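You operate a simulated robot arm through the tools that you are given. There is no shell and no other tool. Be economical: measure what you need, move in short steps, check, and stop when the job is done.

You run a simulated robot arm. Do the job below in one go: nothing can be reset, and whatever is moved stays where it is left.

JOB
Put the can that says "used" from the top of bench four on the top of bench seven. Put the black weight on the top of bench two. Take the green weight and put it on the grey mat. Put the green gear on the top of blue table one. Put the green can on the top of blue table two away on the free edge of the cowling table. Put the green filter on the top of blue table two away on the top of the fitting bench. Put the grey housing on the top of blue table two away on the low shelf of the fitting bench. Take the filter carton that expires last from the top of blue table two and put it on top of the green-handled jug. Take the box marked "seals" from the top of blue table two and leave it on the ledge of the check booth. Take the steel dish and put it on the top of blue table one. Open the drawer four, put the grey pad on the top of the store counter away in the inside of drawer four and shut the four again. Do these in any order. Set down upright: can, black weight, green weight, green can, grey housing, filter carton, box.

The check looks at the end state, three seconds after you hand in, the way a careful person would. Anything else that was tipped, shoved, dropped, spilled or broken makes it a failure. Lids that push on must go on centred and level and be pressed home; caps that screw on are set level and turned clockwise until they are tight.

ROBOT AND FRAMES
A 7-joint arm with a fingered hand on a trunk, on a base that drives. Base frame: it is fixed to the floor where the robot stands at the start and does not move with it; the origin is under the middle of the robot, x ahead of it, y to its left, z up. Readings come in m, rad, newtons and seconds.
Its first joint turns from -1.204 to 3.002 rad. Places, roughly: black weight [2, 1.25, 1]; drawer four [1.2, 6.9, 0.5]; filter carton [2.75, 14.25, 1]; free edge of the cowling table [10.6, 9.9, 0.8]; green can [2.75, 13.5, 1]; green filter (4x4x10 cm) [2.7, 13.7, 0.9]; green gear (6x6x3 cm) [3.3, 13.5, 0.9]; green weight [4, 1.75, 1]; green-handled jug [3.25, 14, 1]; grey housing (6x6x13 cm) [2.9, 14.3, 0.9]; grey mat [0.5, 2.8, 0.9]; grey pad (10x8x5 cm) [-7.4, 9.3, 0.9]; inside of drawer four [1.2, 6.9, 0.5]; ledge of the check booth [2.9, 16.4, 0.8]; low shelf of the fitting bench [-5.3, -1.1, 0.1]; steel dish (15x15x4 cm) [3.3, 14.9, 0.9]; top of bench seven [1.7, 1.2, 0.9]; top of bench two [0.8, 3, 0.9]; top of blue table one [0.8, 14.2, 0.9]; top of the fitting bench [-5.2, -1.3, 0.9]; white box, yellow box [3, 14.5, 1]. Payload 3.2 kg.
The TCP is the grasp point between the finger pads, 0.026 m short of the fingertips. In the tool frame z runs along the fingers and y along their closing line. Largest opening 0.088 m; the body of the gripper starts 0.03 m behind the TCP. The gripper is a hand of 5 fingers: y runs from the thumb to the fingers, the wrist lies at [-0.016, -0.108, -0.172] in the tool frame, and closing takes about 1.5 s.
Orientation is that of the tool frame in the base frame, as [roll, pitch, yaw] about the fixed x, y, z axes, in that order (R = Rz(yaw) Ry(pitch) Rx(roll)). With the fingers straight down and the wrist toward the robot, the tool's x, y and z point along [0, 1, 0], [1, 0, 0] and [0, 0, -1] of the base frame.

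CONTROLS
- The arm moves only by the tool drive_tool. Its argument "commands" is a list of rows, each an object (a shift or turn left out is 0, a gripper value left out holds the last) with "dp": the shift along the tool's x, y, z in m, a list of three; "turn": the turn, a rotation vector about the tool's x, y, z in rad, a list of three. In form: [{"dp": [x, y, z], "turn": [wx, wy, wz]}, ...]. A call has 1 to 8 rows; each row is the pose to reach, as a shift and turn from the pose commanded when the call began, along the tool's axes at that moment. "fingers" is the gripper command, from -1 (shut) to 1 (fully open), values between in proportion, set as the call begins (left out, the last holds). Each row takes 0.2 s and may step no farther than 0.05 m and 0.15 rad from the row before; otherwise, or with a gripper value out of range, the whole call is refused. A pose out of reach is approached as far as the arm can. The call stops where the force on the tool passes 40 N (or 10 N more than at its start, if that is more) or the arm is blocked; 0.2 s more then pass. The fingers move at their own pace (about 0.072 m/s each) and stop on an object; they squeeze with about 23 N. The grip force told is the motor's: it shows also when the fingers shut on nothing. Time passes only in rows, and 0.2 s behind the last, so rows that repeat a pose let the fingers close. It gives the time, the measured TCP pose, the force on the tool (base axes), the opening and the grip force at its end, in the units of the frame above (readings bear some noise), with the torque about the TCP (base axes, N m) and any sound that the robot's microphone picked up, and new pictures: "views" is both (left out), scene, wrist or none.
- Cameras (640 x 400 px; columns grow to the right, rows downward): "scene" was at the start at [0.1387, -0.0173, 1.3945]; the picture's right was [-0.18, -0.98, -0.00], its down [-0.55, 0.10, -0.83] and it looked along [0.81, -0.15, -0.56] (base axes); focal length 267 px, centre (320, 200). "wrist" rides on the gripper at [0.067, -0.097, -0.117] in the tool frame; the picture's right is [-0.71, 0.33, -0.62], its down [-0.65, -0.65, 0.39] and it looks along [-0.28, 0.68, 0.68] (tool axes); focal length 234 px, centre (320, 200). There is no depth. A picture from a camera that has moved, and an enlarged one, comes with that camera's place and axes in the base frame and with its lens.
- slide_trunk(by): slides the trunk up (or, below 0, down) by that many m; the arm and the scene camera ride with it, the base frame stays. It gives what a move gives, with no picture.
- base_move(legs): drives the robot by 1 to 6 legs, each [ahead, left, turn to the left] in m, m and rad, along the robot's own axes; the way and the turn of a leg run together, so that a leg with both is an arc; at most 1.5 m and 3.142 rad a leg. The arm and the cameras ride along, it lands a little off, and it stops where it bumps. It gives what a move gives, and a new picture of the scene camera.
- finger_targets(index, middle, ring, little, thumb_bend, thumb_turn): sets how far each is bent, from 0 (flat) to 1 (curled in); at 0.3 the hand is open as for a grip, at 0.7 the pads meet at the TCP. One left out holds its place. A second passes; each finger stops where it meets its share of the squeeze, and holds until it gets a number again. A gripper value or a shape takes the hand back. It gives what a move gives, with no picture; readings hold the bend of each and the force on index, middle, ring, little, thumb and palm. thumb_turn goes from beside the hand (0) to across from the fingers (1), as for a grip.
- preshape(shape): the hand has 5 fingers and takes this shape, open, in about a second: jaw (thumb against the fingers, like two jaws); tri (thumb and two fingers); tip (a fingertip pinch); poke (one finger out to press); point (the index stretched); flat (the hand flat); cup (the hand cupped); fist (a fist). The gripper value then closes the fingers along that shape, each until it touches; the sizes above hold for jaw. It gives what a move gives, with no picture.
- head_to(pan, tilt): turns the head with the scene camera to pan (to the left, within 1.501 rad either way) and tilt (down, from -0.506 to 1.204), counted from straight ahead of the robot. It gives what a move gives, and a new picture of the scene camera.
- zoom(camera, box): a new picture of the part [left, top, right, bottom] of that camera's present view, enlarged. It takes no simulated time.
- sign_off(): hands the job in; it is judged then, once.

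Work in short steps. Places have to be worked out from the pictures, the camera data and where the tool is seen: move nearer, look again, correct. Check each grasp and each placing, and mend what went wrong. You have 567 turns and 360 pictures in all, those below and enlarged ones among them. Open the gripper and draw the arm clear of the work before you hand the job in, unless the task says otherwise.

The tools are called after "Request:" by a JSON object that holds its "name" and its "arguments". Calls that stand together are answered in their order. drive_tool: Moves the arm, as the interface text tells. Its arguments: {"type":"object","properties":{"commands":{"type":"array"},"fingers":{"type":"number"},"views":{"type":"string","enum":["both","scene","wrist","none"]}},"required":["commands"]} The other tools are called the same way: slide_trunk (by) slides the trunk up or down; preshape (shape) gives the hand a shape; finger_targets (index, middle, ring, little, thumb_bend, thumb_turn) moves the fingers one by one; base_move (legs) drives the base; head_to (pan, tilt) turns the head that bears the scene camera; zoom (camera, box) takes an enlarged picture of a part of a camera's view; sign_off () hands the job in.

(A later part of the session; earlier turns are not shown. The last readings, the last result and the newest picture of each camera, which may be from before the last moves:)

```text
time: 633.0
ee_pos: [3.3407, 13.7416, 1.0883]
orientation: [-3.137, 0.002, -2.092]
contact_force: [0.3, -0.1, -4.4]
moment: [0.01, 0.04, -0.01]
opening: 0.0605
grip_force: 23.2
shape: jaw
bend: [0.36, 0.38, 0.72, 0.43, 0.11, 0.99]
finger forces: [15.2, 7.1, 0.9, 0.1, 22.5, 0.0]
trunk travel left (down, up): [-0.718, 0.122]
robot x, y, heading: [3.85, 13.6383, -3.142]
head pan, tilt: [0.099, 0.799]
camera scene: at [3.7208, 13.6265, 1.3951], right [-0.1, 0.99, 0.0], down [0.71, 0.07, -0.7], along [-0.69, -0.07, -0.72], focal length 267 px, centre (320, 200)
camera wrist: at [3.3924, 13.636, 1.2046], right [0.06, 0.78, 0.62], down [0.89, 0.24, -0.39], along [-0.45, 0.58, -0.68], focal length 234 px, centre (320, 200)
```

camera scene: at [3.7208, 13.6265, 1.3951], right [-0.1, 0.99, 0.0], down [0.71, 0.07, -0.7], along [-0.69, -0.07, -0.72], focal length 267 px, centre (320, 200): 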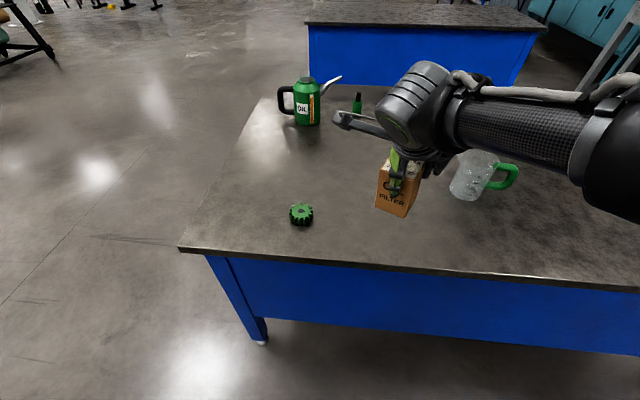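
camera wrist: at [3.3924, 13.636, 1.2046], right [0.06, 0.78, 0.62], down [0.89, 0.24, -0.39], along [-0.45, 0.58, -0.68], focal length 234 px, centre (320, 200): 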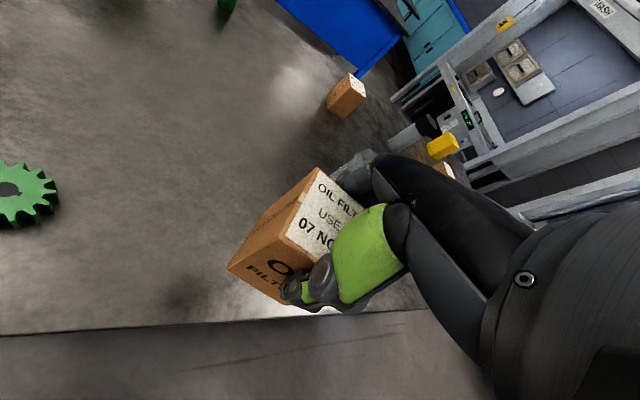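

Good grip. I raise a bit more and shift the base so that the jug is in comfortable reach.

Request:
{"name": "drive_tool", "arguments": {"commands": [{"dp": [0, 0, -0.03]}, {"dp": [0, 0, -0.05]}, {"dp": [0, 0, -0.05]}], "views": "none"}}

Request:
{"name": "base_move", "arguments": {"legs": [[0, -0.24, 0], [0.08, 0, 0]]}}

Request:
{"name": "head_to", "arguments": {"pan": -0.1, "tilt": 0.75}}

```text
time: 633.8
ee_pos: [3.3411, 13.7408, 1.1382]
orientation: [-3.139, 0.0, -2.091]
contact_force: [-0.7, 0.1, -2.7]
moment: [0.01, 0.02, 0.02]
opening: 0.0606
grip_force: 22.9
shape: jaw
bend: [0.36, 0.38, 0.72, 0.43, 0.11, 0.99]
finger forces: [15.3, 7.0, 0.9, 0.1, 22.6, 0.0]
trunk travel left (down, up): [-0.718, 0.122]
robot x, y, heading: [3.8508, 13.6378, -3.142]
head pan, tilt: [0.099, 0.799]
```

```text
time: 636.2
ee_pos: [3.2625, 13.9811, 1.1386]
orientation: [-3.135, 0.001, -2.093]
contact_force: [0.0, 0.8, -4.0]
moment: [0.02, 0.04, 0.03]
opening: 0.0606
grip_force: 22.7
shape: jaw
bend: [0.36, 0.38, 0.72, 0.43, 0.11, 0.99]
finger forces: [15.2, 7.0, 0.9, 0.1, 22.5, 0.1]
trunk travel left (down, up): [-0.718, 0.122]
robot x, y, heading: [3.7698, 13.8713, -3.142]
head pan, tilt: [0.099, 0.799]
camera scene: at [3.6406, 13.866, 1.3951], right [-0.1, 0.99, 0.0], down [0.71, 0.07, -0.7], along [-0.69, -0.07, -0.72], focal length 267 px, centre (320, 200)
```

scene: 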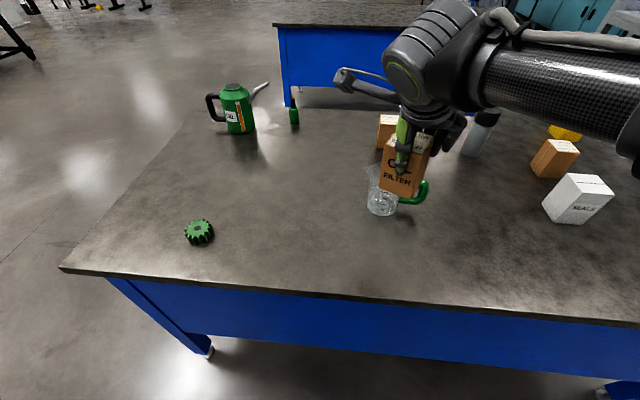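

```text
time: 636.9
ee_pos: [3.2613, 13.9804, 1.1373]
orientation: [-3.138, 0.001, -2.092]
contact_force: [0.4, 0.3, -3.9]
moment: [0.01, 0.01, 0.0]
opening: 0.0606
grip_force: 22.4
shape: jaw
bend: [0.36, 0.38, 0.72, 0.43, 0.11, 0.99]
finger forces: [15.2, 7.1, 0.9, 0.0, 22.6, 0.0]
trunk travel left (down, up): [-0.718, 0.122]
robot x, y, heading: [3.7715, 13.878, -3.142]
head pan, tilt: [-0.099, 0.75]
camera scene: at [3.6388, 13.8819, 1.3991], right [0.1, 1.0, 0.0], down [0.68, -0.07, -0.73], along [-0.73, 0.07, -0.68], focal length 267 px, centre (320, 200)
```

scene: 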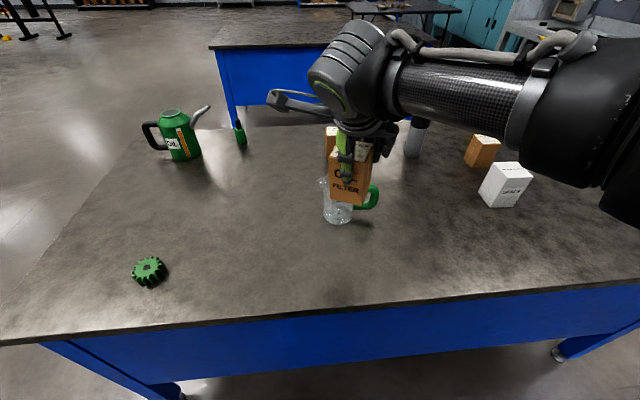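

The white box reads "SEALS". Jug axis refined to (3.132, 13.983). I carry the carton over it, keeping above the rim.

Request:
{"name": "drive_tool", "arguments": {"commands": [{"dp": [0.018, 0.035, 0]}, {"dp": [0.036, 0.07, 0]}, {"dp": [0.054, 0.1, 0]}, {"dp": [0.054, 0.1154, 0.02]}, {"dp": [0.054, 0.1154, 0.05]}, {"dp": [0.054, 0.1154, 0.06]}, {"dp": [0.054, 0.1154, 0.06]}], "views": "both"}}

Request:
{"name": "zoom", "arguments": {"camera": "scene", "box": [280, 130, 420, 240]}}

```text
time: 638.5
ee_pos: [3.1348, 13.9917, 1.0775]
orientation: [-3.14, 0.002, -2.092]
contact_force: [0.5, 0.5, -2.8]
moment: [0.05, 0.02, -0.02]
opening: 0.0601
grip_force: 22.9
shape: jaw
bend: [0.36, 0.38, 0.72, 0.43, 0.11, 0.99]
finger forces: [14.7, 7.4, 1.0, 0.0, 22.3, 0.0]
trunk travel left (down, up): [-0.718, 0.122]
robot x, y, heading: [3.7707, 13.8731, -3.139]
head pan, tilt: [-0.099, 0.75]
camera scene: at [3.6388, 13.882, 1.3991], right [0.1, 1.0, 0.0], down [0.68, -0.07, -0.73], along [-0.73, 0.07, -0.68], focal length 267 px, centre (320, 200)
camera wrist: at [3.1861, 13.8855, 1.194], right [0.06, 0.78, 0.62], down [0.89, 0.24, -0.38], along [-0.45, 0.58, -0.68], focal length 234 px, centre (320, 200)
```

scene: 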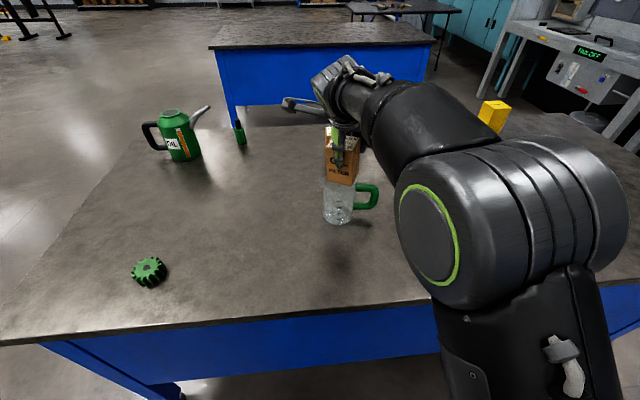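
wrist: 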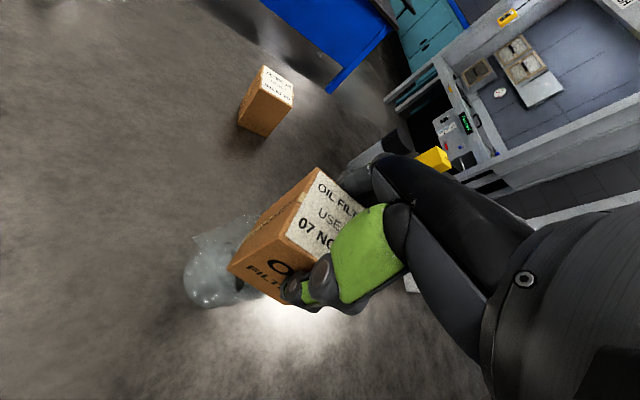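

```text
3.64 times, centred on (350, 185) of scene
camera zoom: at [3.6388, 13.882, 1.3991], right [0.1, 1.0, 0.0], down [0.68, -0.07, -0.73], along [-0.73, 0.07, -0.68], focal length 972 px, centre (211, 254)
```

zoom: 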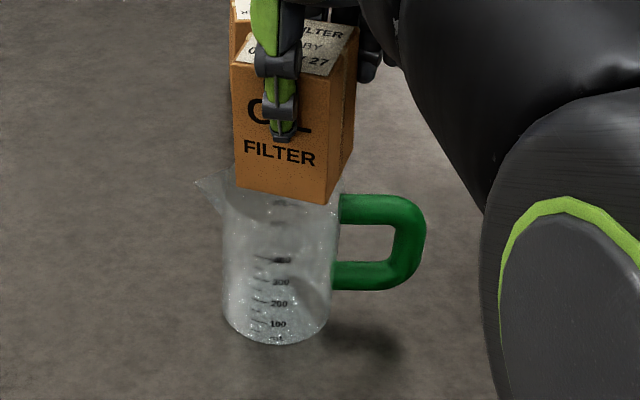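

Comparing carton bottom and jug rim, the carton should go about 1 cm further away and 5 mm left. I correct and lower to just above the rim.

Request:
{"name": "drive_tool", "arguments": {"commands": [{"dp": [0.0093, 0.0062, 0.006]}, {"dp": [0.0093, 0.0062, 0.012]}, {"dp": [0.0093, 0.0062, 0.016]}, {"dp": [0.0093, 0.0062, 0.016]}], "views": "wrist"}}

Request:
{"name": "zoom", "arguments": {"camera": "scene", "box": [305, 150, 385, 230]}}

```text
time: 639.5
ee_pos: [3.1248, 13.9871, 1.0616]
orientation: [-3.137, 0.001, -2.091]
contact_force: [-0.7, 0.0, -3.6]
moment: [0.0, 0.04, 0.0]
opening: 0.0603
grip_force: 22.4
shape: jaw
bend: [0.36, 0.38, 0.72, 0.43, 0.11, 0.99]
finger forces: [14.6, 7.3, 1.1, 0.0, 22.3, 0.0]
trunk travel left (down, up): [-0.718, 0.122]
robot x, y, heading: [3.7735, 13.8756, -3.14]
head pan, tilt: [-0.099, 0.75]
camera wrist: at [3.1758, 13.8804, 1.1782], right [0.06, 0.78, 0.62], down [0.89, 0.24, -0.38], along [-0.45, 0.58, -0.68], focal length 234 px, centre (320, 200)
```

wrist: 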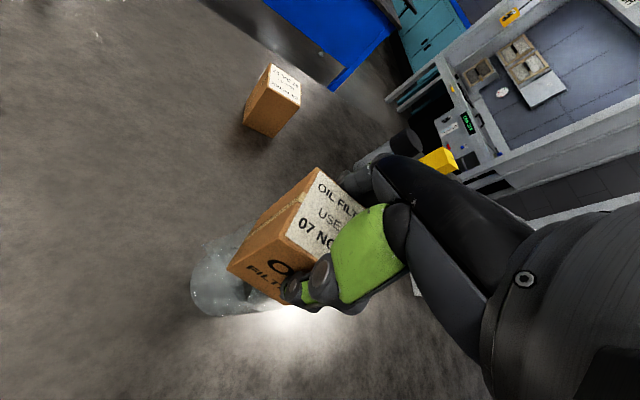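

```text
5.00 times, centred on (345, 190) of scene
camera zoom: at [3.6386, 13.8821, 1.3991], right [0.1, 1.0, 0.0], down [0.68, -0.07, -0.73], along [-0.73, 0.07, -0.68], focal length 1337 px, centre (195, 250)
```

zoom: 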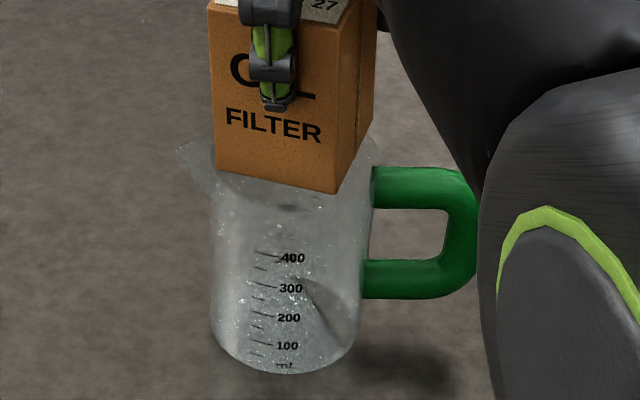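

Nearly centred in the picture, but height differences matter. I lower a few mm more and compare again.

Request:
{"name": "drive_tool", "arguments": {"commands": [{"dp": [0, 0, 0.003]}, {"dp": [0, 0, 0.005]}, {"dp": [0, 0, 0.005]}], "views": "none"}}

Request:
{"name": "zoom", "arguments": {"camera": "scene", "box": [315, 155, 375, 215]}}

```text
time: 640.3
ee_pos: [3.1265, 13.9868, 1.0583]
orientation: [-3.14, -0.001, -2.093]
contact_force: [0.9, -0.7, 3.4]
moment: [-0.18, -0.1, 0.0]
opening: 0.0609
grip_force: 22.8
shape: jaw
bend: [0.36, 0.38, 0.72, 0.43, 0.11, 0.99]
finger forces: [16.4, 7.3, 0.7, 0.0, 23.2, 0.0]
trunk travel left (down, up): [-0.718, 0.122]
robot x, y, heading: [3.7713, 13.8729, -3.138]
head pan, tilt: [-0.099, 0.75]
```

```text
6.67 times, centred on (345, 185) of scene
camera zoom: at [3.6399, 13.882, 1.3993], right [0.1, 1.0, 0.0], down [0.68, -0.07, -0.73], along [-0.73, 0.07, -0.68], focal length 1783 px, centre (153, 300)
```

zoom: 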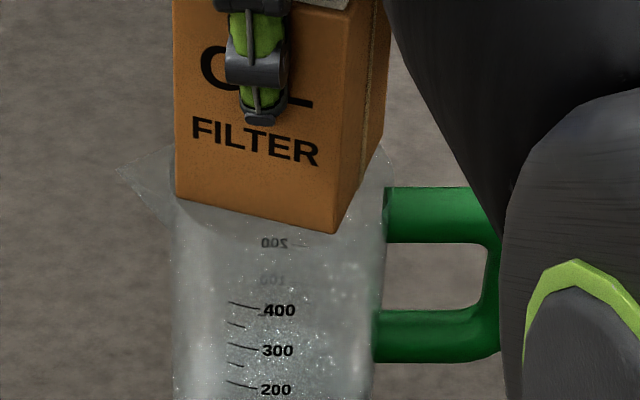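

Contact with the rim at z≈1.058; estimates say a 3–4 mm shift is left. I lift a hair, shift, and set it down.

Request:
{"name": "drive_tool", "arguments": {"commands": [{"dp": [0, 0, -0.006]}, {"dp": [-0.0036, 0, -0.006]}, {"dp": [-0.0036, 0, -0.001]}, {"dp": [-0.0036, 0, 0.001]}, {"dp": [-0.0036, 0, 0.002]}], "views": "wrist"}}

Request:
{"name": "zoom", "arguments": {"camera": "scene", "box": [300, 130, 400, 230]}}

```text
time: 641.5
ee_pos: [3.1286, 13.9897, 1.0586]
orientation: [-3.141, -0.001, -2.093]
contact_force: [-1.1, 1.5, 8.1]
moment: [-0.28, -0.2, 0.0]
opening: 0.0603
grip_force: 23.0
shape: jaw
bend: [0.36, 0.38, 0.72, 0.43, 0.11, 0.99]
finger forces: [18.1, 7.4, 0.6, 0.0, 23.6, 0.0]
trunk travel left (down, up): [-0.718, 0.122]
robot x, y, heading: [3.7695, 13.8777, -3.139]
head pan, tilt: [-0.099, 0.75]
camera wrist: at [3.1796, 13.8838, 1.174], right [0.07, 0.78, 0.62], down [0.89, 0.24, -0.39], along [-0.45, 0.58, -0.68], focal length 234 px, centre (320, 200)
```

wrist: 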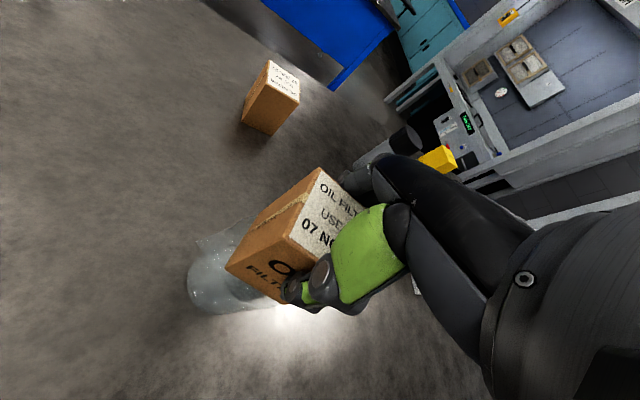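

```text
4.00 times, centred on (350, 180) of scene
camera zoom: at [3.641, 13.882, 1.3995], right [0.1, 1.0, 0.0], down [0.68, -0.07, -0.73], along [-0.73, 0.07, -0.68], focal length 1070 px, centre (200, 280)
```

zoom: 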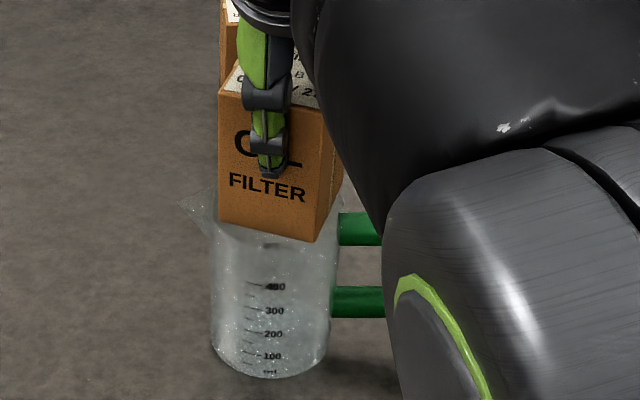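

The first contact is at its low left corner from a ~2° grip tilt; it should settle flat on the rim. I release gently.

Request:
{"name": "drive_tool", "arguments": {"commands": [{"dp": [0, 0, 0.001]}, {"dp": [0, 0, 0.001]}, {"dp": [0, 0, 0.001]}, {"dp": [0, 0, 0.001]}], "fingers": 0.5, "views": "none"}}

Request:
{"name": "zoom", "arguments": {"camera": "scene", "box": [300, 130, 400, 230]}}

```text
time: 642.5
ee_pos: [3.1279, 13.9908, 1.0539]
orientation: [-3.136, 0.002, -2.091]
contact_force: [-0.1, 1.5, 2.7]
moment: [-0.02, 0.01, -0.03]
opening: 0.0678
grip_force: 0.1
shape: jaw
bend: [0.38, 0.34, 0.27, 0.39, 0.08, 0.99]
finger forces: [3.6, 0.0, 0.0, 0.0, 1.8, 0.0]
trunk travel left (down, up): [-0.718, 0.122]
robot x, y, heading: [3.7694, 13.8722, -3.14]
head pan, tilt: [-0.099, 0.75]
```

```text
4.00 times, centred on (350, 180) of scene
camera zoom: at [3.6394, 13.8821, 1.3992], right [0.1, 1.0, 0.0], down [0.68, -0.07, -0.73], along [-0.73, 0.07, -0.68], focal length 1070 px, centre (200, 280)
```

zoom: 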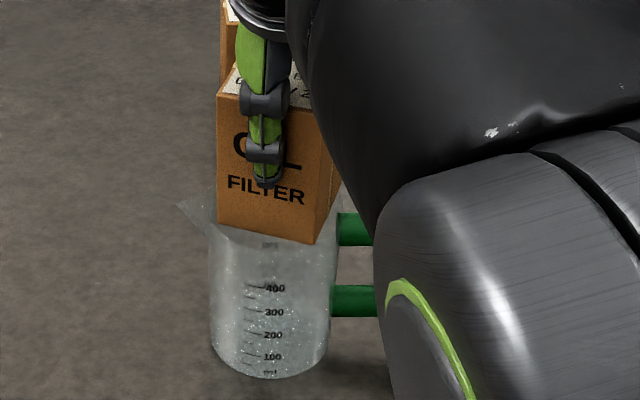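

It sits on the rim. I open fully and watch.

Request:
{"name": "drive_tool", "arguments": {"commands": [{"dp": [0, 0, 0]}, {"dp": [0, 0, 0]}, {"dp": [0, 0, 0]}, {"dp": [0, 0, 0]}, {"dp": [0, 0, 0]}], "fingers": 1, "views": "none"}}

Request:
{"name": "zoom", "arguments": {"camera": "scene", "box": [300, 130, 400, 230]}}

```text
time: 643.7
ee_pos: [3.1269, 13.9896, 1.0541]
orientation: [-3.138, 0.002, -2.094]
contact_force: [-0.2, -0.2, -0.1]
moment: [0.0, -0.03, -0.01]
opening: 0.088
grip_force: 0.0
shape: jaw
bend: [0.3, 0.3, 0.3, 0.3, 0.3, 0.97]
finger forces: [0.6, 0.0, 0.2, 0.0, 0.0, 0.0]
trunk travel left (down, up): [-0.718, 0.122]
robot x, y, heading: [3.7711, 13.8734, -3.143]
head pan, tilt: [-0.099, 0.75]
```

```text
4.00 times, centred on (350, 180) of scene
camera zoom: at [3.6391, 13.882, 1.3992], right [0.1, 1.0, 0.0], down [0.68, -0.07, -0.73], along [-0.73, 0.07, -0.68], focal length 1070 px, centre (200, 280)
```

zoom: 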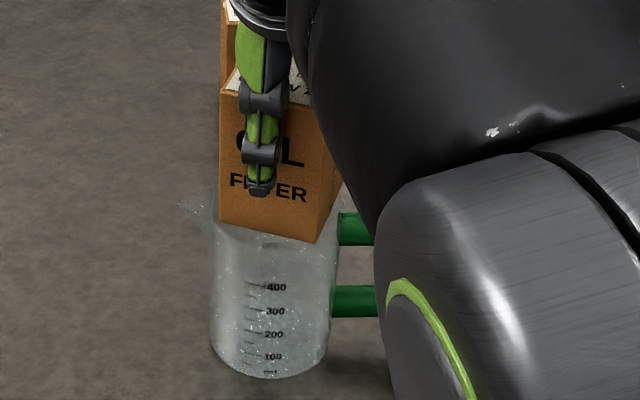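

It stays. I spread the fingers further so that nothing drags, then rise straight up.

Request:
{"name": "finger_targets", "arguments": {"index": 0.12, "middle": 0.12, "ring": 0.12, "little": 0.12, "thumb_bend": 0.15}}

Request:
{"name": "drive_tool", "arguments": {"commands": [{"dp": [0, 0, -0.02]}, {"dp": [0, 0, -0.04]}, {"dp": [0, 0, -0.07]}, {"dp": [0, 0, -0.1]}, {"dp": [0, -0.03, -0.12]}, {"dp": [0, -0.06, -0.13]}, {"dp": [0, -0.1, -0.14]}], "views": "scene"}}

Request:
{"name": "zoom", "arguments": {"camera": "scene", "box": [290, 110, 410, 230]}}

```text
time: 644.7
ee_pos: [3.1285, 13.9889, 1.0539]
orientation: [-3.138, 0.0, -2.091]
contact_force: [0.1, 0.7, 0.6]
moment: [0.01, 0.0, -0.01]
opening: 0.1148
grip_force: 0.1
shape: fingers
bend: [0.12, 0.12, 0.12, 0.12, 0.16, 0.97]
finger forces: [0.1, 0.1, 0.0, 0.1, 0.0, 0.1]
trunk travel left (down, up): [-0.718, 0.122]
robot x, y, heading: [3.7701, 13.878, -3.143]
head pan, tilt: [-0.099, 0.75]
```

```text
time: 646.3
ee_pos: [3.2173, 13.9372, 1.1949]
orientation: [-3.141, 0.002, -2.094]
contact_force: [-0.2, -0.4, -0.4]
moment: [0.01, 0.03, -0.02]
opening: 0.1148
grip_force: 0.1
shape: fingers
bend: [0.12, 0.12, 0.12, 0.12, 0.16, 0.97]
finger forces: [0.1, 0.0, 0.0, 0.1, 0.1, 0.1]
trunk travel left (down, up): [-0.718, 0.122]
robot x, y, heading: [3.7718, 13.8779, -3.142]
head pan, tilt: [-0.099, 0.75]
camera scene: at [3.6423, 13.8805, 1.3995], right [0.1, 1.0, 0.0], down [0.68, -0.07, -0.73], along [-0.73, 0.07, -0.68], focal length 267 px, centre (320, 200)
```

scene: 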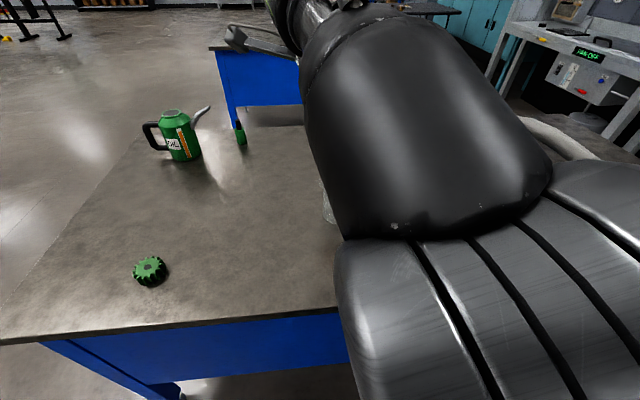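

```text
3.33 times, centred on (350, 170) of scene
camera zoom: at [3.6423, 13.8805, 1.3995], right [0.1, 1.0, 0.0], down [0.68, -0.07, -0.73], along [-0.73, 0.07, -0.68], focal length 891 px, centre (220, 300)
```

zoom: 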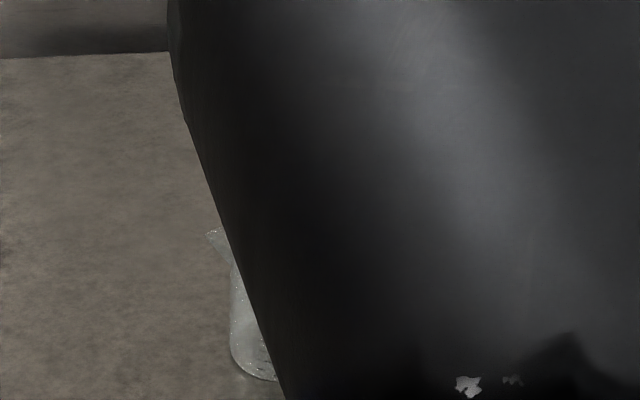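

The arm hides the jug. I slide the base toward the gear, which also clears the view.

Request:
{"name": "base_move", "arguments": {"legs": [[0, 0.44, 0]]}}

Request:
{"name": "head_to", "arguments": {"pan": -0.3, "tilt": 0.75}}

```text
time: 649.0
ee_pos: [3.2147, 13.4989, 1.1936]
orientation: [-3.137, 0.001, -2.091]
contact_force: [-1.4, -0.7, 0.0]
moment: [0.01, 0.01, 0.0]
opening: 0.1144
grip_force: 0.1
shape: fingers
bend: [0.12, 0.12, 0.12, 0.12, 0.16, 0.97]
finger forces: [0.0, 0.0, 0.0, 0.0, 0.0, 0.0]
trunk travel left (down, up): [-0.718, 0.122]
robot x, y, heading: [3.7696, 13.4339, 3.138]
head pan, tilt: [-0.099, 0.75]
camera scene: at [3.6394, 13.4421, 1.3992], right [0.1, 0.99, 0.0], down [0.68, -0.07, -0.73], along [-0.73, 0.07, -0.68], focal length 267 px, centre (320, 200)
```

scene: 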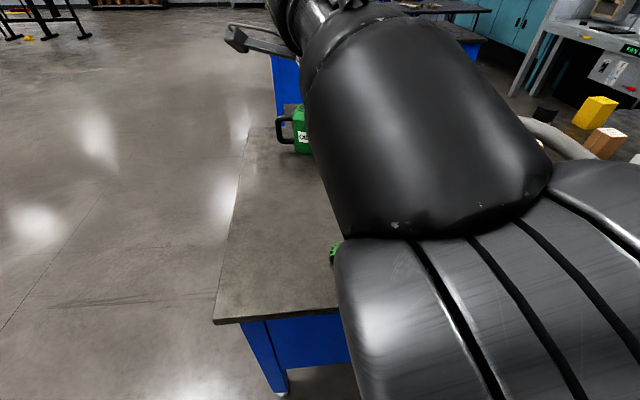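

```text
time: 649.7
ee_pos: [3.2163, 13.4995, 1.1947]
orientation: [-3.139, 0.001, -2.093]
contact_force: [0.2, -0.2, -0.2]
moment: [0.02, 0.0, -0.01]
opening: 0.1145
grip_force: 0.0
shape: fingers
bend: [0.12, 0.12, 0.12, 0.12, 0.16, 0.97]
finger forces: [0.1, 0.0, 0.0, 0.1, 0.0, 0.1]
trunk travel left (down, up): [-0.718, 0.122]
robot x, y, heading: [3.7713, 13.4351, 3.14]
head pan, tilt: [-0.3, 0.75]
camera scene: at [3.6427, 13.4585, 1.3992], right [0.3, 0.96, 0.0], down [0.65, -0.2, -0.73], along [-0.7, 0.22, -0.68], focal length 267 px, centre (320, 200)
```

scene: 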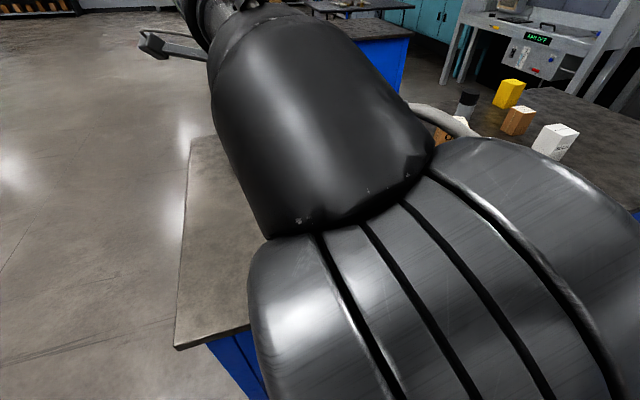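

I turn the hand back to face straight and retract so that the elbow clears the view.

Request:
{"name": "drive_tool", "arguments": {"commands": [{"dp": [-0.025, -0.012, 0], "turn": [0, 0, -0.13]}, {"dp": [-0.05, -0.024, 0], "turn": [0, 0, -0.26]}, {"dp": [-0.075, -0.034, 0], "turn": [0, 0, -0.39]}, {"dp": [-0.094, -0.043, 0], "turn": [0, 0, -0.52]}, {"dp": [-0.094, -0.043, 0], "turn": [0, 0, -0.52]}], "fingers": 1, "views": "scene"}}

```text
time: 650.9
ee_pos: [3.2986, 13.559, 1.1949]
orientation: [-3.139, 0.001, -1.57]
contact_force: [-0.3, -1.6, -0.9]
moment: [0.04, -0.02, -0.04]
opening: 0.0879
grip_force: 0.1
shape: jaw
bend: [0.3, 0.3, 0.3, 0.3, 0.3, 0.97]
finger forces: [0.0, 0.0, 0.0, 0.0, 0.0, 0.0]
trunk travel left (down, up): [-0.718, 0.122]
robot x, y, heading: [3.7696, 13.4356, 3.144]
head pan, tilt: [-0.3, 0.75]
camera scene: at [3.6424, 13.457, 1.3992], right [0.3, 0.96, 0.0], down [0.65, -0.2, -0.73], along [-0.7, 0.22, -0.68], focal length 267 px, centre (320, 200)
```

scene: 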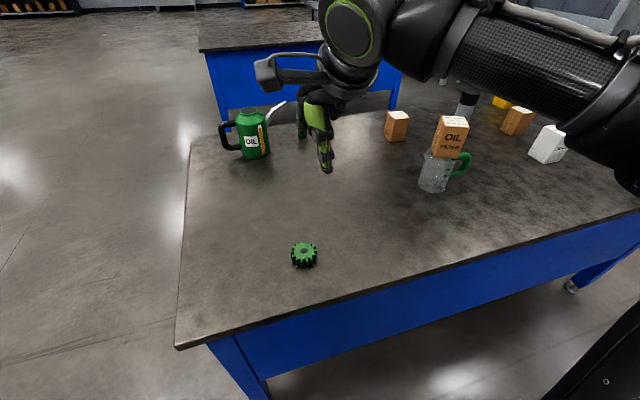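

The carton sits upright on the jug. I zoom on it to be sure, and on the gear.

Request:
{"name": "zoom", "arguments": {"camera": "scene", "box": [400, 100, 490, 200]}}

Request:
{"name": "zoom", "arguments": {"camera": "scene", "box": [270, 210, 350, 290]}}

```text
4.00 times, centred on (445, 150) of scene
camera zoom: at [3.6424, 13.457, 1.3992], right [0.3, 0.96, 0.0], down [0.65, -0.2, -0.73], along [-0.7, 0.22, -0.68], focal length 1070 px, centre (-180, 400)
```

zoom: 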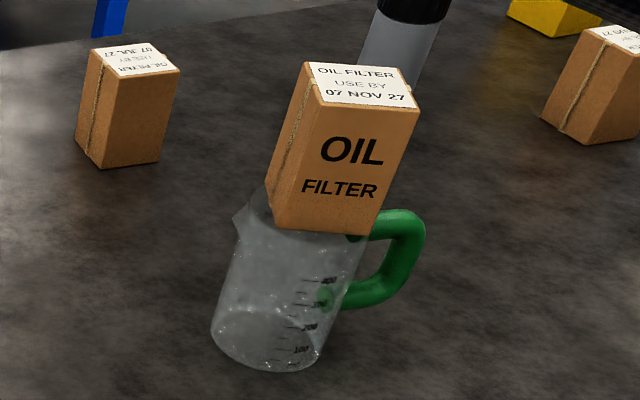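

```text
5.00 times, centred on (310, 250) of scene
camera zoom: at [3.6424, 13.457, 1.3992], right [0.3, 0.96, 0.0], down [0.65, -0.2, -0.73], along [-0.7, 0.22, -0.68], focal length 1337 px, centre (370, -50)
```

zoom: 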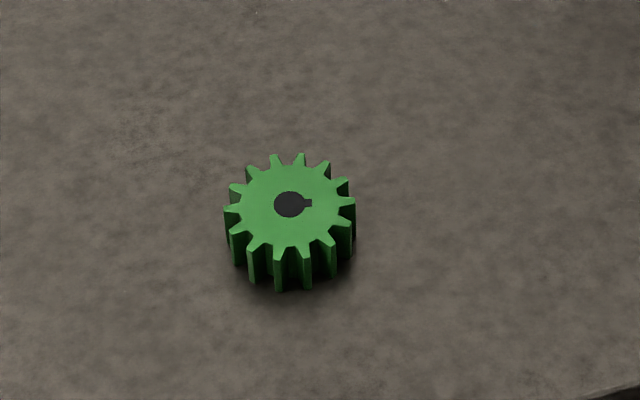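

Carton is fine on the jug. Gear top centre ≈ (3.273, 13.534), z 0.89. I lower the trunk 0.1 m for low reach, the hand being high and clear.

Request:
{"name": "slide_trunk", "arguments": {"by": -0.1}}

Request:
{"name": "drive_tool", "arguments": {"commands": [{"dp": [0.024, 0.025, 0.03]}, {"dp": [0.024, 0.025, 0.07]}, {"dp": [0.024, 0.025, 0.11]}, {"dp": [0.024, 0.025, 0.14]}, {"dp": [0.024, 0.025, 0.14]}], "views": "both"}}

```text
time: 652.3
ee_pos: [3.2979, 13.5585, 1.0935]
orientation: [-3.139, -0.001, -1.571]
contact_force: [0.4, 0.3, -0.1]
moment: [0.01, -0.02, 0.01]
opening: 0.0879
grip_force: 0.1
shape: jaw
bend: [0.3, 0.3, 0.3, 0.3, 0.3, 0.97]
finger forces: [0.1, 0.0, 0.0, 0.1, 0.0, 0.0]
trunk travel left (down, up): [-0.618, 0.222]
robot x, y, heading: [3.7693, 13.4342, 3.139]
head pan, tilt: [-0.3, 0.75]
```

```text
time: 653.5
ee_pos: [3.275, 13.5357, 0.9548]
orientation: [-3.137, -0.001, -1.572]
contact_force: [-0.3, 1.0, 1.0]
moment: [0.0, 0.01, 0.0]
opening: 0.0879
grip_force: 0.2
shape: jaw
bend: [0.3, 0.3, 0.3, 0.3, 0.3, 0.97]
finger forces: [0.1, 0.0, 0.0, 0.1, 0.1, 0.0]
trunk travel left (down, up): [-0.618, 0.222]
robot x, y, heading: [3.7668, 13.4351, 3.14]
head pan, tilt: [-0.3, 0.75]
camera scene: at [3.6428, 13.4586, 1.2992], right [0.3, 0.96, 0.0], down [0.65, -0.2, -0.73], along [-0.7, 0.22, -0.68], focal length 267 px, centre (320, 200)
camera wrist: at [3.3707, 13.4692, 1.0706], right [-0.33, 0.71, 0.62], down [0.66, 0.65, -0.39], along [-0.68, 0.28, -0.68], focal length 234 px, centre (320, 200)
```

scene: 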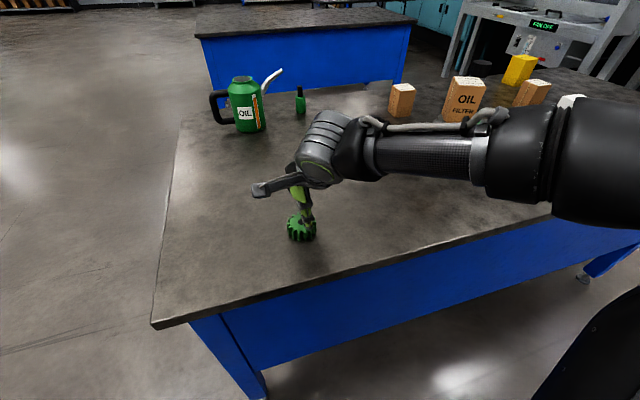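
wrist: 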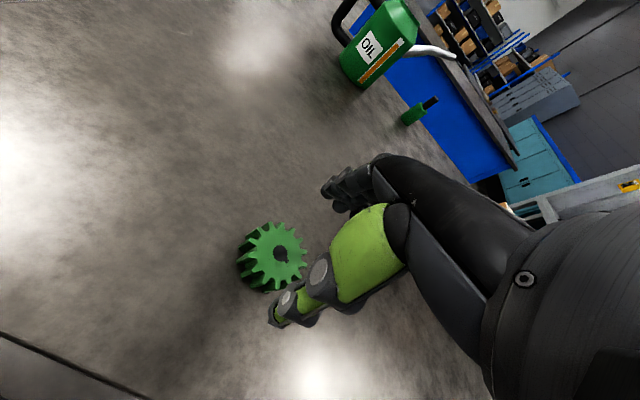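

Well aligned. I descend to z≈0.893 and close on the gear.

Request:
{"name": "drive_tool", "arguments": {"commands": [{"dp": [0, 0, 0.02]}, {"dp": [0, 0, 0.04]}, {"dp": [0, 0, 0.055]}, {"dp": [0, 0, 0.061]}, {"dp": [0, 0, 0.061]}], "views": "none"}}

Request:
{"name": "drive_tool", "arguments": {"commands": [{"dp": [0, 0, 0]}, {"dp": [0, 0, 0]}, {"dp": [0, 0, 0]}, {"dp": [0, 0, 0]}, {"dp": [0, 0, 0]}, {"dp": [0, 0, 0]}, {"dp": [0, 0, 0]}], "fingers": -1, "views": "wrist"}}

```text
time: 654.7
ee_pos: [3.2737, 13.536, 0.8914]
orientation: [-3.137, 0.0, -1.572]
contact_force: [0.3, 0.0, -0.3]
moment: [0.0, 0.0, -0.01]
opening: 0.0879
grip_force: 0.0
shape: jaw
bend: [0.3, 0.3, 0.3, 0.3, 0.3, 0.97]
finger forces: [0.1, 0.1, 0.0, 0.0, 0.1, 0.0]
trunk travel left (down, up): [-0.618, 0.222]
robot x, y, heading: [3.7676, 13.4348, 3.143]
head pan, tilt: [-0.3, 0.75]
```

```text
time: 656.3
ee_pos: [3.2743, 13.5358, 0.8937]
orientation: [-3.139, 0.0, -1.573]
contact_force: [0.8, -0.3, 0.0]
moment: [-0.02, -0.03, -0.04]
opening: 0.0544
grip_force: 23.0
shape: jaw
bend: [0.4, 0.38, 0.73, 0.47, 0.09, 1.0]
finger forces: [11.8, 6.7, 0.1, 0.1, 19.6, 0.0]
trunk travel left (down, up): [-0.618, 0.222]
robot x, y, heading: [3.7675, 13.4348, 3.149]
head pan, tilt: [-0.3, 0.75]
camera wrist: at [3.3704, 13.469, 1.0092], right [-0.33, 0.71, 0.62], down [0.66, 0.65, -0.39], along [-0.68, 0.28, -0.68], focal length 234 px, centre (320, 200)
```

wrist: 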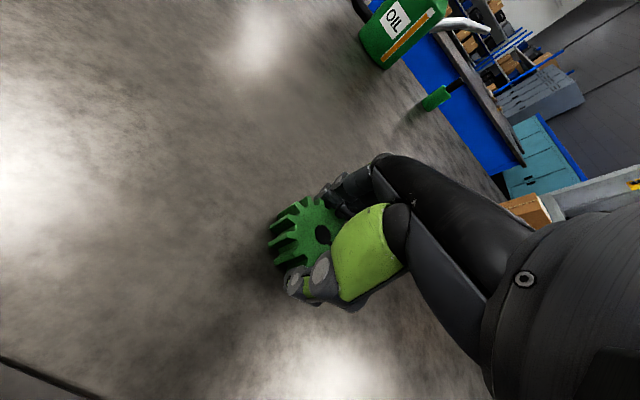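

Gripped. I lift the gear and carry it around to the gap, facing table one.

Request:
{"name": "drive_tool", "arguments": {"commands": [{"dp": [0, 0, -0.04]}, {"dp": [0, 0, -0.08]}, {"dp": [0, 0, -0.12]}, {"dp": [0, 0, -0.16]}, {"dp": [0, -0.02, -0.19]}, {"dp": [0, -0.02, -0.19]}], "views": "wrist"}}

Request:
{"name": "base_move", "arguments": {"legs": [[0, 1.15, 0], [1.0, 0, 0], [1.0, 0, 0], [0, -1.4, 0]]}}

Request:
{"name": "head_to", "arguments": {"pan": 0.0, "tilt": 0.6}}

```text
time: 657.7
ee_pos: [3.2928, 13.5366, 1.0842]
orientation: [-3.136, 0.0, -1.572]
contact_force: [0.7, 0.5, -1.7]
moment: [-0.02, 0.02, -0.01]
opening: 0.0539
grip_force: 23.1
shape: jaw
bend: [0.4, 0.37, 0.73, 0.47, 0.09, 1.0]
finger forces: [12.1, 7.0, 0.1, 0.0, 19.6, 0.0]
trunk travel left (down, up): [-0.618, 0.222]
robot x, y, heading: [3.7701, 13.4357, 3.143]
head pan, tilt: [-0.3, 0.75]
camera wrist: at [3.3888, 13.4691, 1.2003], right [-0.33, 0.71, 0.62], down [0.66, 0.65, -0.39], along [-0.68, 0.28, -0.68], focal length 234 px, centre (320, 200)
```

wrist: 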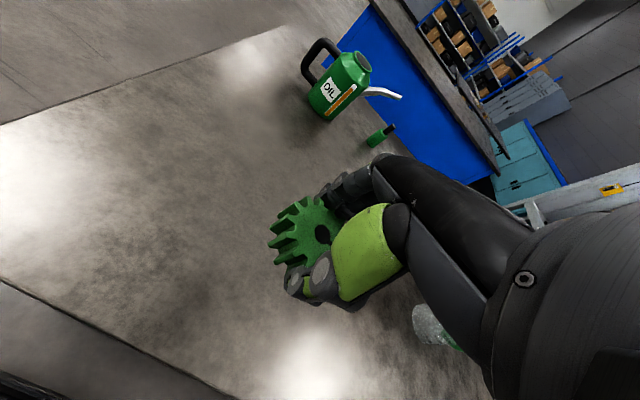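

```text
time: 679.8
ee_pos: [1.2741, 13.7435, 1.0842]
orientation: [-3.138, 0.0, -1.554]
contact_force: [-0.5, 0.3, -1.3]
moment: [-0.03, -0.01, 0.05]
opening: 0.0542
grip_force: 23.0
shape: jaw
bend: [0.4, 0.37, 0.73, 0.47, 0.09, 1.0]
finger forces: [11.9, 7.1, 0.0, 0.0, 19.5, 0.0]
trunk travel left (down, up): [-0.618, 0.222]
robot x, y, heading: [1.7495, 13.6518, -3.13]
head pan, tilt: [-0.3, 0.75]
camera scene: at [1.6255, 13.6718, 1.2992], right [0.28, 0.96, 0.0], down [0.65, -0.19, -0.73], along [-0.7, 0.2, -0.68], focal length 267 px, centre (320, 200)
```

scene: 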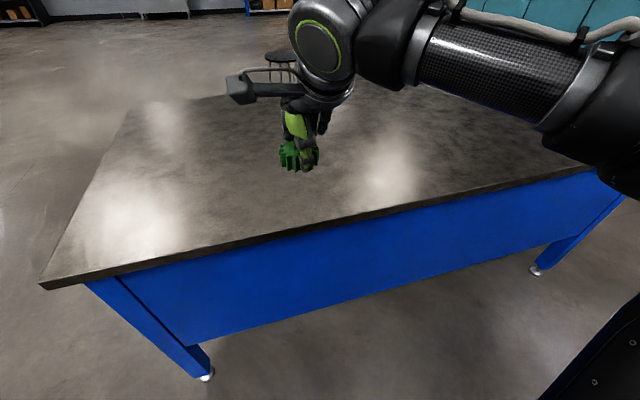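

```text
time: 680.6
ee_pos: [1.2743, 13.7436, 1.0841]
orientation: [-3.138, 0.001, -1.556]
contact_force: [0.1, 0.6, -1.6]
moment: [0.02, -0.01, -0.05]
opening: 0.0542
grip_force: 22.7
shape: jaw
bend: [0.4, 0.37, 0.73, 0.47, 0.09, 1.0]
finger forces: [12.1, 7.1, 0.0, 0.0, 19.7, 0.0]
trunk travel left (down, up): [-0.618, 0.222]
robot x, y, heading: [1.7515, 13.6519, -3.125]
head pan, tilt: [0.0, 0.6]
camera scene: at [1.6167, 13.647, 1.312], right [-0.02, 1.0, 0.0], down [0.57, 0.01, -0.82], along [-0.82, -0.01, -0.57], focal length 267 px, centre (320, 200)
```

scene: 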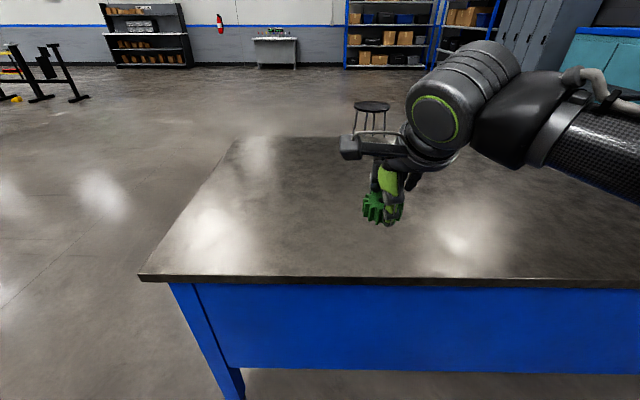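

Table one is empty; its east edge is at x≈1.26. I move 0.1 m closer, extend and set the gear down.

Request:
{"name": "base_move", "arguments": {"legs": [[0.1, 0, 0]]}}

Request:
{"name": "drive_tool", "arguments": {"commands": [{"dp": [0, 0.04, 0.02]}, {"dp": [0, 0.08, 0.04]}, {"dp": [0, 0.1, 0.08]}, {"dp": [0, 0.1, 0.12]}, {"dp": [0, 0.1, 0.16]}, {"dp": [0, 0.1, 0.18]}, {"dp": [0, 0.1, 0.188]}, {"dp": [0, 0.1, 0.188]}], "views": "scene"}}

```text
time: 681.7
ee_pos: [1.1741, 13.7415, 1.0828]
orientation: [-3.138, 0.0, -1.554]
contact_force: [-1.3, 0.0, -1.7]
moment: [0.03, 0.0, 0.01]
opening: 0.0543
grip_force: 23.2
shape: jaw
bend: [0.4, 0.37, 0.73, 0.47, 0.09, 1.0]
finger forces: [11.9, 7.1, 0.1, 0.1, 19.5, 0.1]
trunk travel left (down, up): [-0.618, 0.222]
robot x, y, heading: [1.6535, 13.648, -3.123]
head pan, tilt: [0.0, 0.6]
camera scene: at [1.5154, 13.6453, 1.312], right [-0.02, 1.0, 0.0], down [0.57, 0.01, -0.82], along [-0.82, -0.01, -0.57], focal length 267 px, centre (320, 200)
```

scene: 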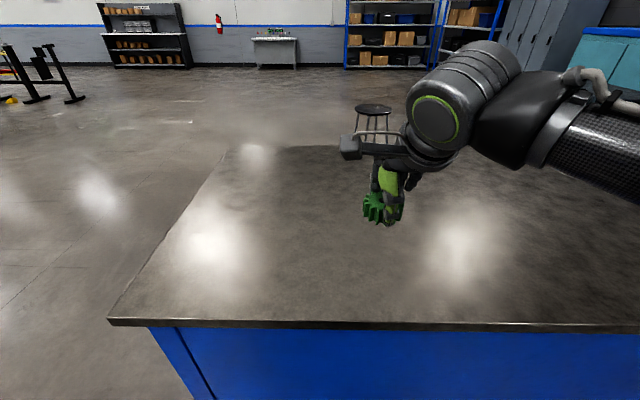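

```text
time: 683.5
ee_pos: [1.0742, 13.7406, 0.8957]
orientation: [-3.138, -0.002, -1.556]
contact_force: [0.3, 0.6, -1.1]
moment: [0.01, 0.0, 0.0]
opening: 0.0541
grip_force: 23.3
shape: jaw
bend: [0.4, 0.37, 0.73, 0.47, 0.09, 1.0]
finger forces: [11.9, 7.2, 0.0, 0.1, 19.5, 0.0]
trunk travel left (down, up): [-0.618, 0.222]
robot x, y, heading: [1.6496, 13.6503, -3.13]
head pan, tilt: [0.0, 0.6]
camera scene: at [1.516, 13.6454, 1.312], right [-0.02, 1.0, 0.0], down [0.57, 0.01, -0.82], along [-0.82, -0.01, -0.57], focal length 267 px, centre (320, 200)
```

scene: 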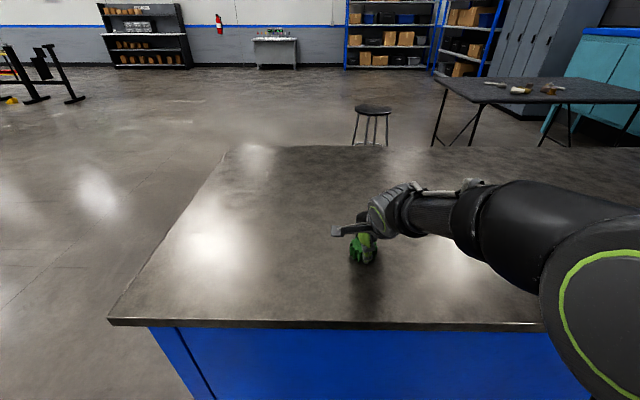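

It's just above or touching the table; I lower a few mm, release, and rise.

Request:
{"name": "drive_tool", "arguments": {"commands": [{"dp": [0, 0, 0.002]}, {"dp": [0, 0, 0.003]}, {"dp": [0, 0, 0.004]}], "views": "none"}}

Request:
{"name": "drive_tool", "arguments": {"commands": [{"dp": [0, 0, 0]}, {"dp": [0, 0, 0]}, {"dp": [0, 0, 0]}, {"dp": [0, 0, 0]}, {"dp": [0, 0, 0]}, {"dp": [0, 0, 0]}], "fingers": 1, "views": "none"}}

Request:
{"name": "drive_tool", "arguments": {"commands": [{"dp": [0, 0, -0.03]}, {"dp": [0, 0, -0.07]}, {"dp": [0, 0, -0.11]}, {"dp": [0, 0, -0.15]}, {"dp": [0, 0, -0.19]}, {"dp": [0, -0.03, -0.21]}], "views": "scene"}}

```text
time: 684.3
ee_pos: [1.0743, 13.7386, 0.8932]
orientation: [-3.141, 0.0, -1.554]
contact_force: [-0.7, 0.4, 4.7]
moment: [0.03, 0.06, -0.01]
opening: 0.0542
grip_force: 23.1
shape: jaw
bend: [0.4, 0.37, 0.73, 0.47, 0.09, 1.0]
finger forces: [13.7, 7.8, 0.1, 0.0, 20.0, 0.1]
trunk travel left (down, up): [-0.618, 0.222]
robot x, y, heading: [1.6541, 13.6462, -3.129]
head pan, tilt: [0.0, 0.6]
```

```text
time: 685.7
ee_pos: [1.0749, 13.7405, 0.8916]
orientation: [-3.137, 0.0, -1.556]
contact_force: [1.2, -0.1, -0.6]
moment: [-0.02, -0.01, 0.02]
opening: 0.0877
grip_force: 0.1
shape: jaw
bend: [0.3, 0.3, 0.3, 0.3, 0.3, 0.97]
finger forces: [0.0, 0.0, 0.0, 0.1, 0.0, 0.0]
trunk travel left (down, up): [-0.618, 0.222]
robot x, y, heading: [1.6539, 13.6478, -3.126]
head pan, tilt: [0.0, 0.6]
```

```text
time: 687.1
ee_pos: [1.1063, 13.7406, 1.1033]
orientation: [-3.14, -0.001, -1.558]
contact_force: [0.4, -0.3, 0.4]
moment: [0.01, 0.0, 0.01]
opening: 0.088
grip_force: 0.0
shape: jaw
bend: [0.3, 0.3, 0.3, 0.3, 0.3, 0.97]
finger forces: [0.1, 0.0, 0.0, 0.1, 0.1, 0.1]
trunk travel left (down, up): [-0.618, 0.222]
robot x, y, heading: [1.6529, 13.6495, -3.128]
head pan, tilt: [0.0, 0.6]
camera scene: at [1.5191, 13.6456, 1.3124], right [-0.02, 1.0, 0.0], down [0.56, 0.01, -0.83], along [-0.83, -0.01, -0.56], focal length 267 px, centre (320, 200)
```

scene: 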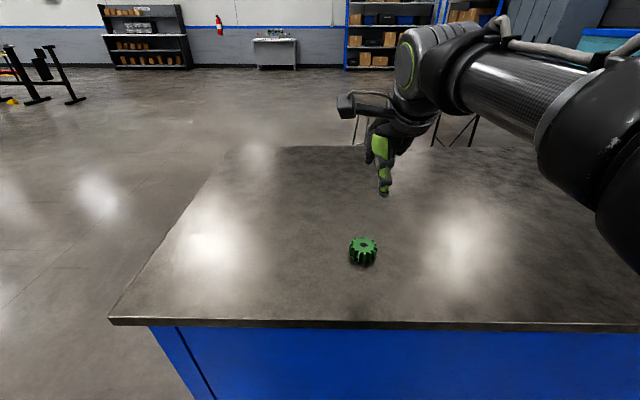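

Gear done. Now back to the east side of table two for the seals box.

Request:
{"name": "base_move", "arguments": {"legs": [[0, 1.4, 0], [-1.1, 0, 0], [-1.05, 0, 0], [0, -1.1, 0], [0, -1.0, 0]]}}

Request:
{"name": "head_to", "arguments": {"pan": 0.1, "tilt": 0.65}}

```text
time: 714.3
ee_pos: [3.2059, 14.4451, 1.1015]
orientation: [-3.138, -0.002, -1.54]
contact_force: [0.0, 0.8, -0.4]
moment: [0.0, -0.01, 0.0]
opening: 0.0879
grip_force: 0.1
shape: jaw
bend: [0.3, 0.3, 0.3, 0.3, 0.3, 0.97]
finger forces: [0.1, 0.0, 0.1, 0.0, 0.1, 0.0]
trunk travel left (down, up): [-0.618, 0.222]
robot x, y, heading: [3.759, 14.3622, -3.11]
head pan, tilt: [0.0, 0.6]
camera scene: at [3.6194, 14.3566, 1.3121], right [-0.03, 1.0, 0.0], down [0.56, 0.02, -0.83], along [-0.82, -0.03, -0.56], focal length 267 px, centre (320, 200)
```

scene: 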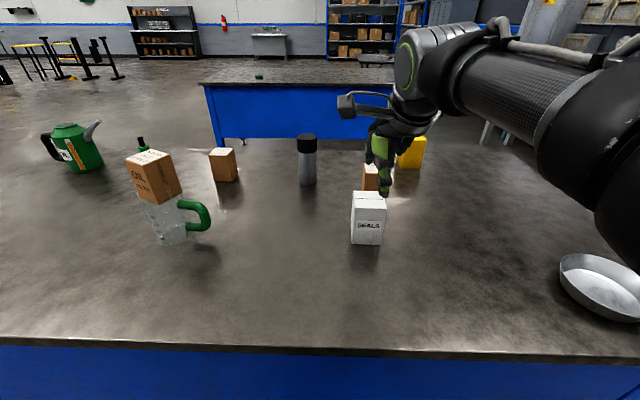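

```text
time: 715.0
ee_pos: [3.2069, 14.4454, 1.0999]
orientation: [-3.14, -0.002, -1.541]
contact_force: [0.7, 0.0, 0.2]
moment: [0.0, 0.0, -0.03]
opening: 0.0878
grip_force: 0.0
shape: jaw
bend: [0.3, 0.3, 0.3, 0.3, 0.3, 0.97]
finger forces: [0.0, 0.1, 0.0, 0.1, 0.1, 0.0]
trunk travel left (down, up): [-0.618, 0.222]
robot x, y, heading: [3.7572, 14.3603, -3.108]
head pan, tilt: [0.099, 0.649]
camera scene: at [3.6216, 14.3478, 1.3078], right [-0.13, 0.99, 0.0], down [0.6, 0.08, -0.8], along [-0.79, -0.1, -0.6], focal length 267 px, centre (320, 200)
```

scene: 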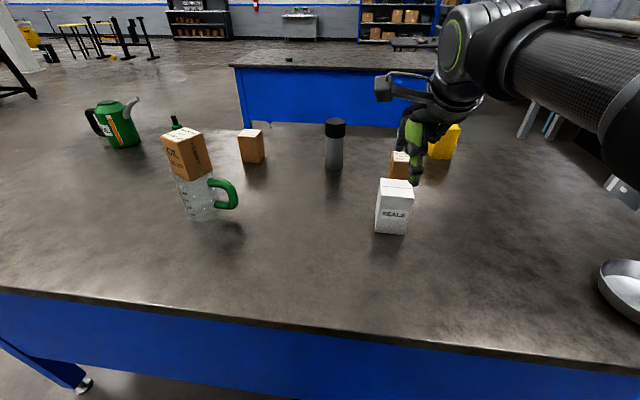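

The hand passed close to the jug; I check the carton on it and the seals box.

Request:
{"name": "zoom", "arguments": {"camera": "scene", "box": [140, 110, 260, 230]}}

Request:
{"name": "zoom", "arguments": {"camera": "scene", "box": [350, 140, 450, 240]}}

```text
3.33 times, centred on (200, 170) of scene
camera zoom: at [3.6216, 14.3478, 1.3078], right [-0.13, 0.99, 0.0], down [0.6, 0.08, -0.8], along [-0.79, -0.1, -0.6], focal length 891 px, centre (720, 300)
```

zoom: 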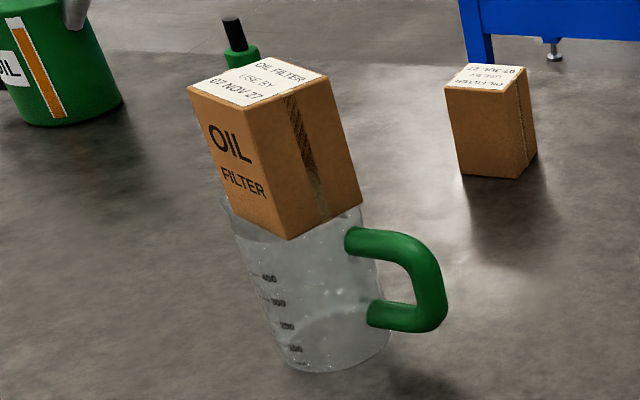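

```text
4.00 times, centred on (400, 190) of scene
camera zoom: at [3.6216, 14.3478, 1.3078], right [-0.13, 0.99, 0.0], down [0.6, 0.08, -0.8], along [-0.79, -0.1, -0.6], focal length 1070 px, centre (0, 240)
```

zoom: 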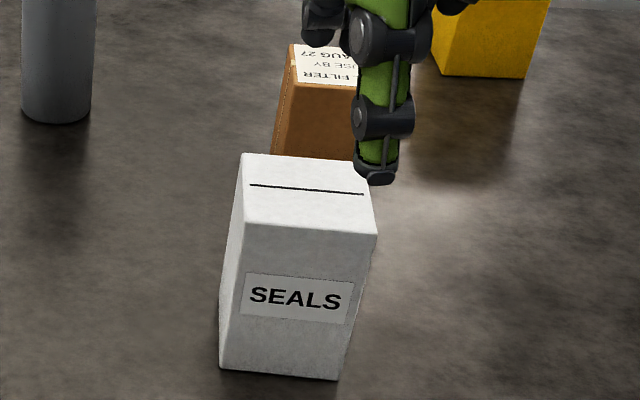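

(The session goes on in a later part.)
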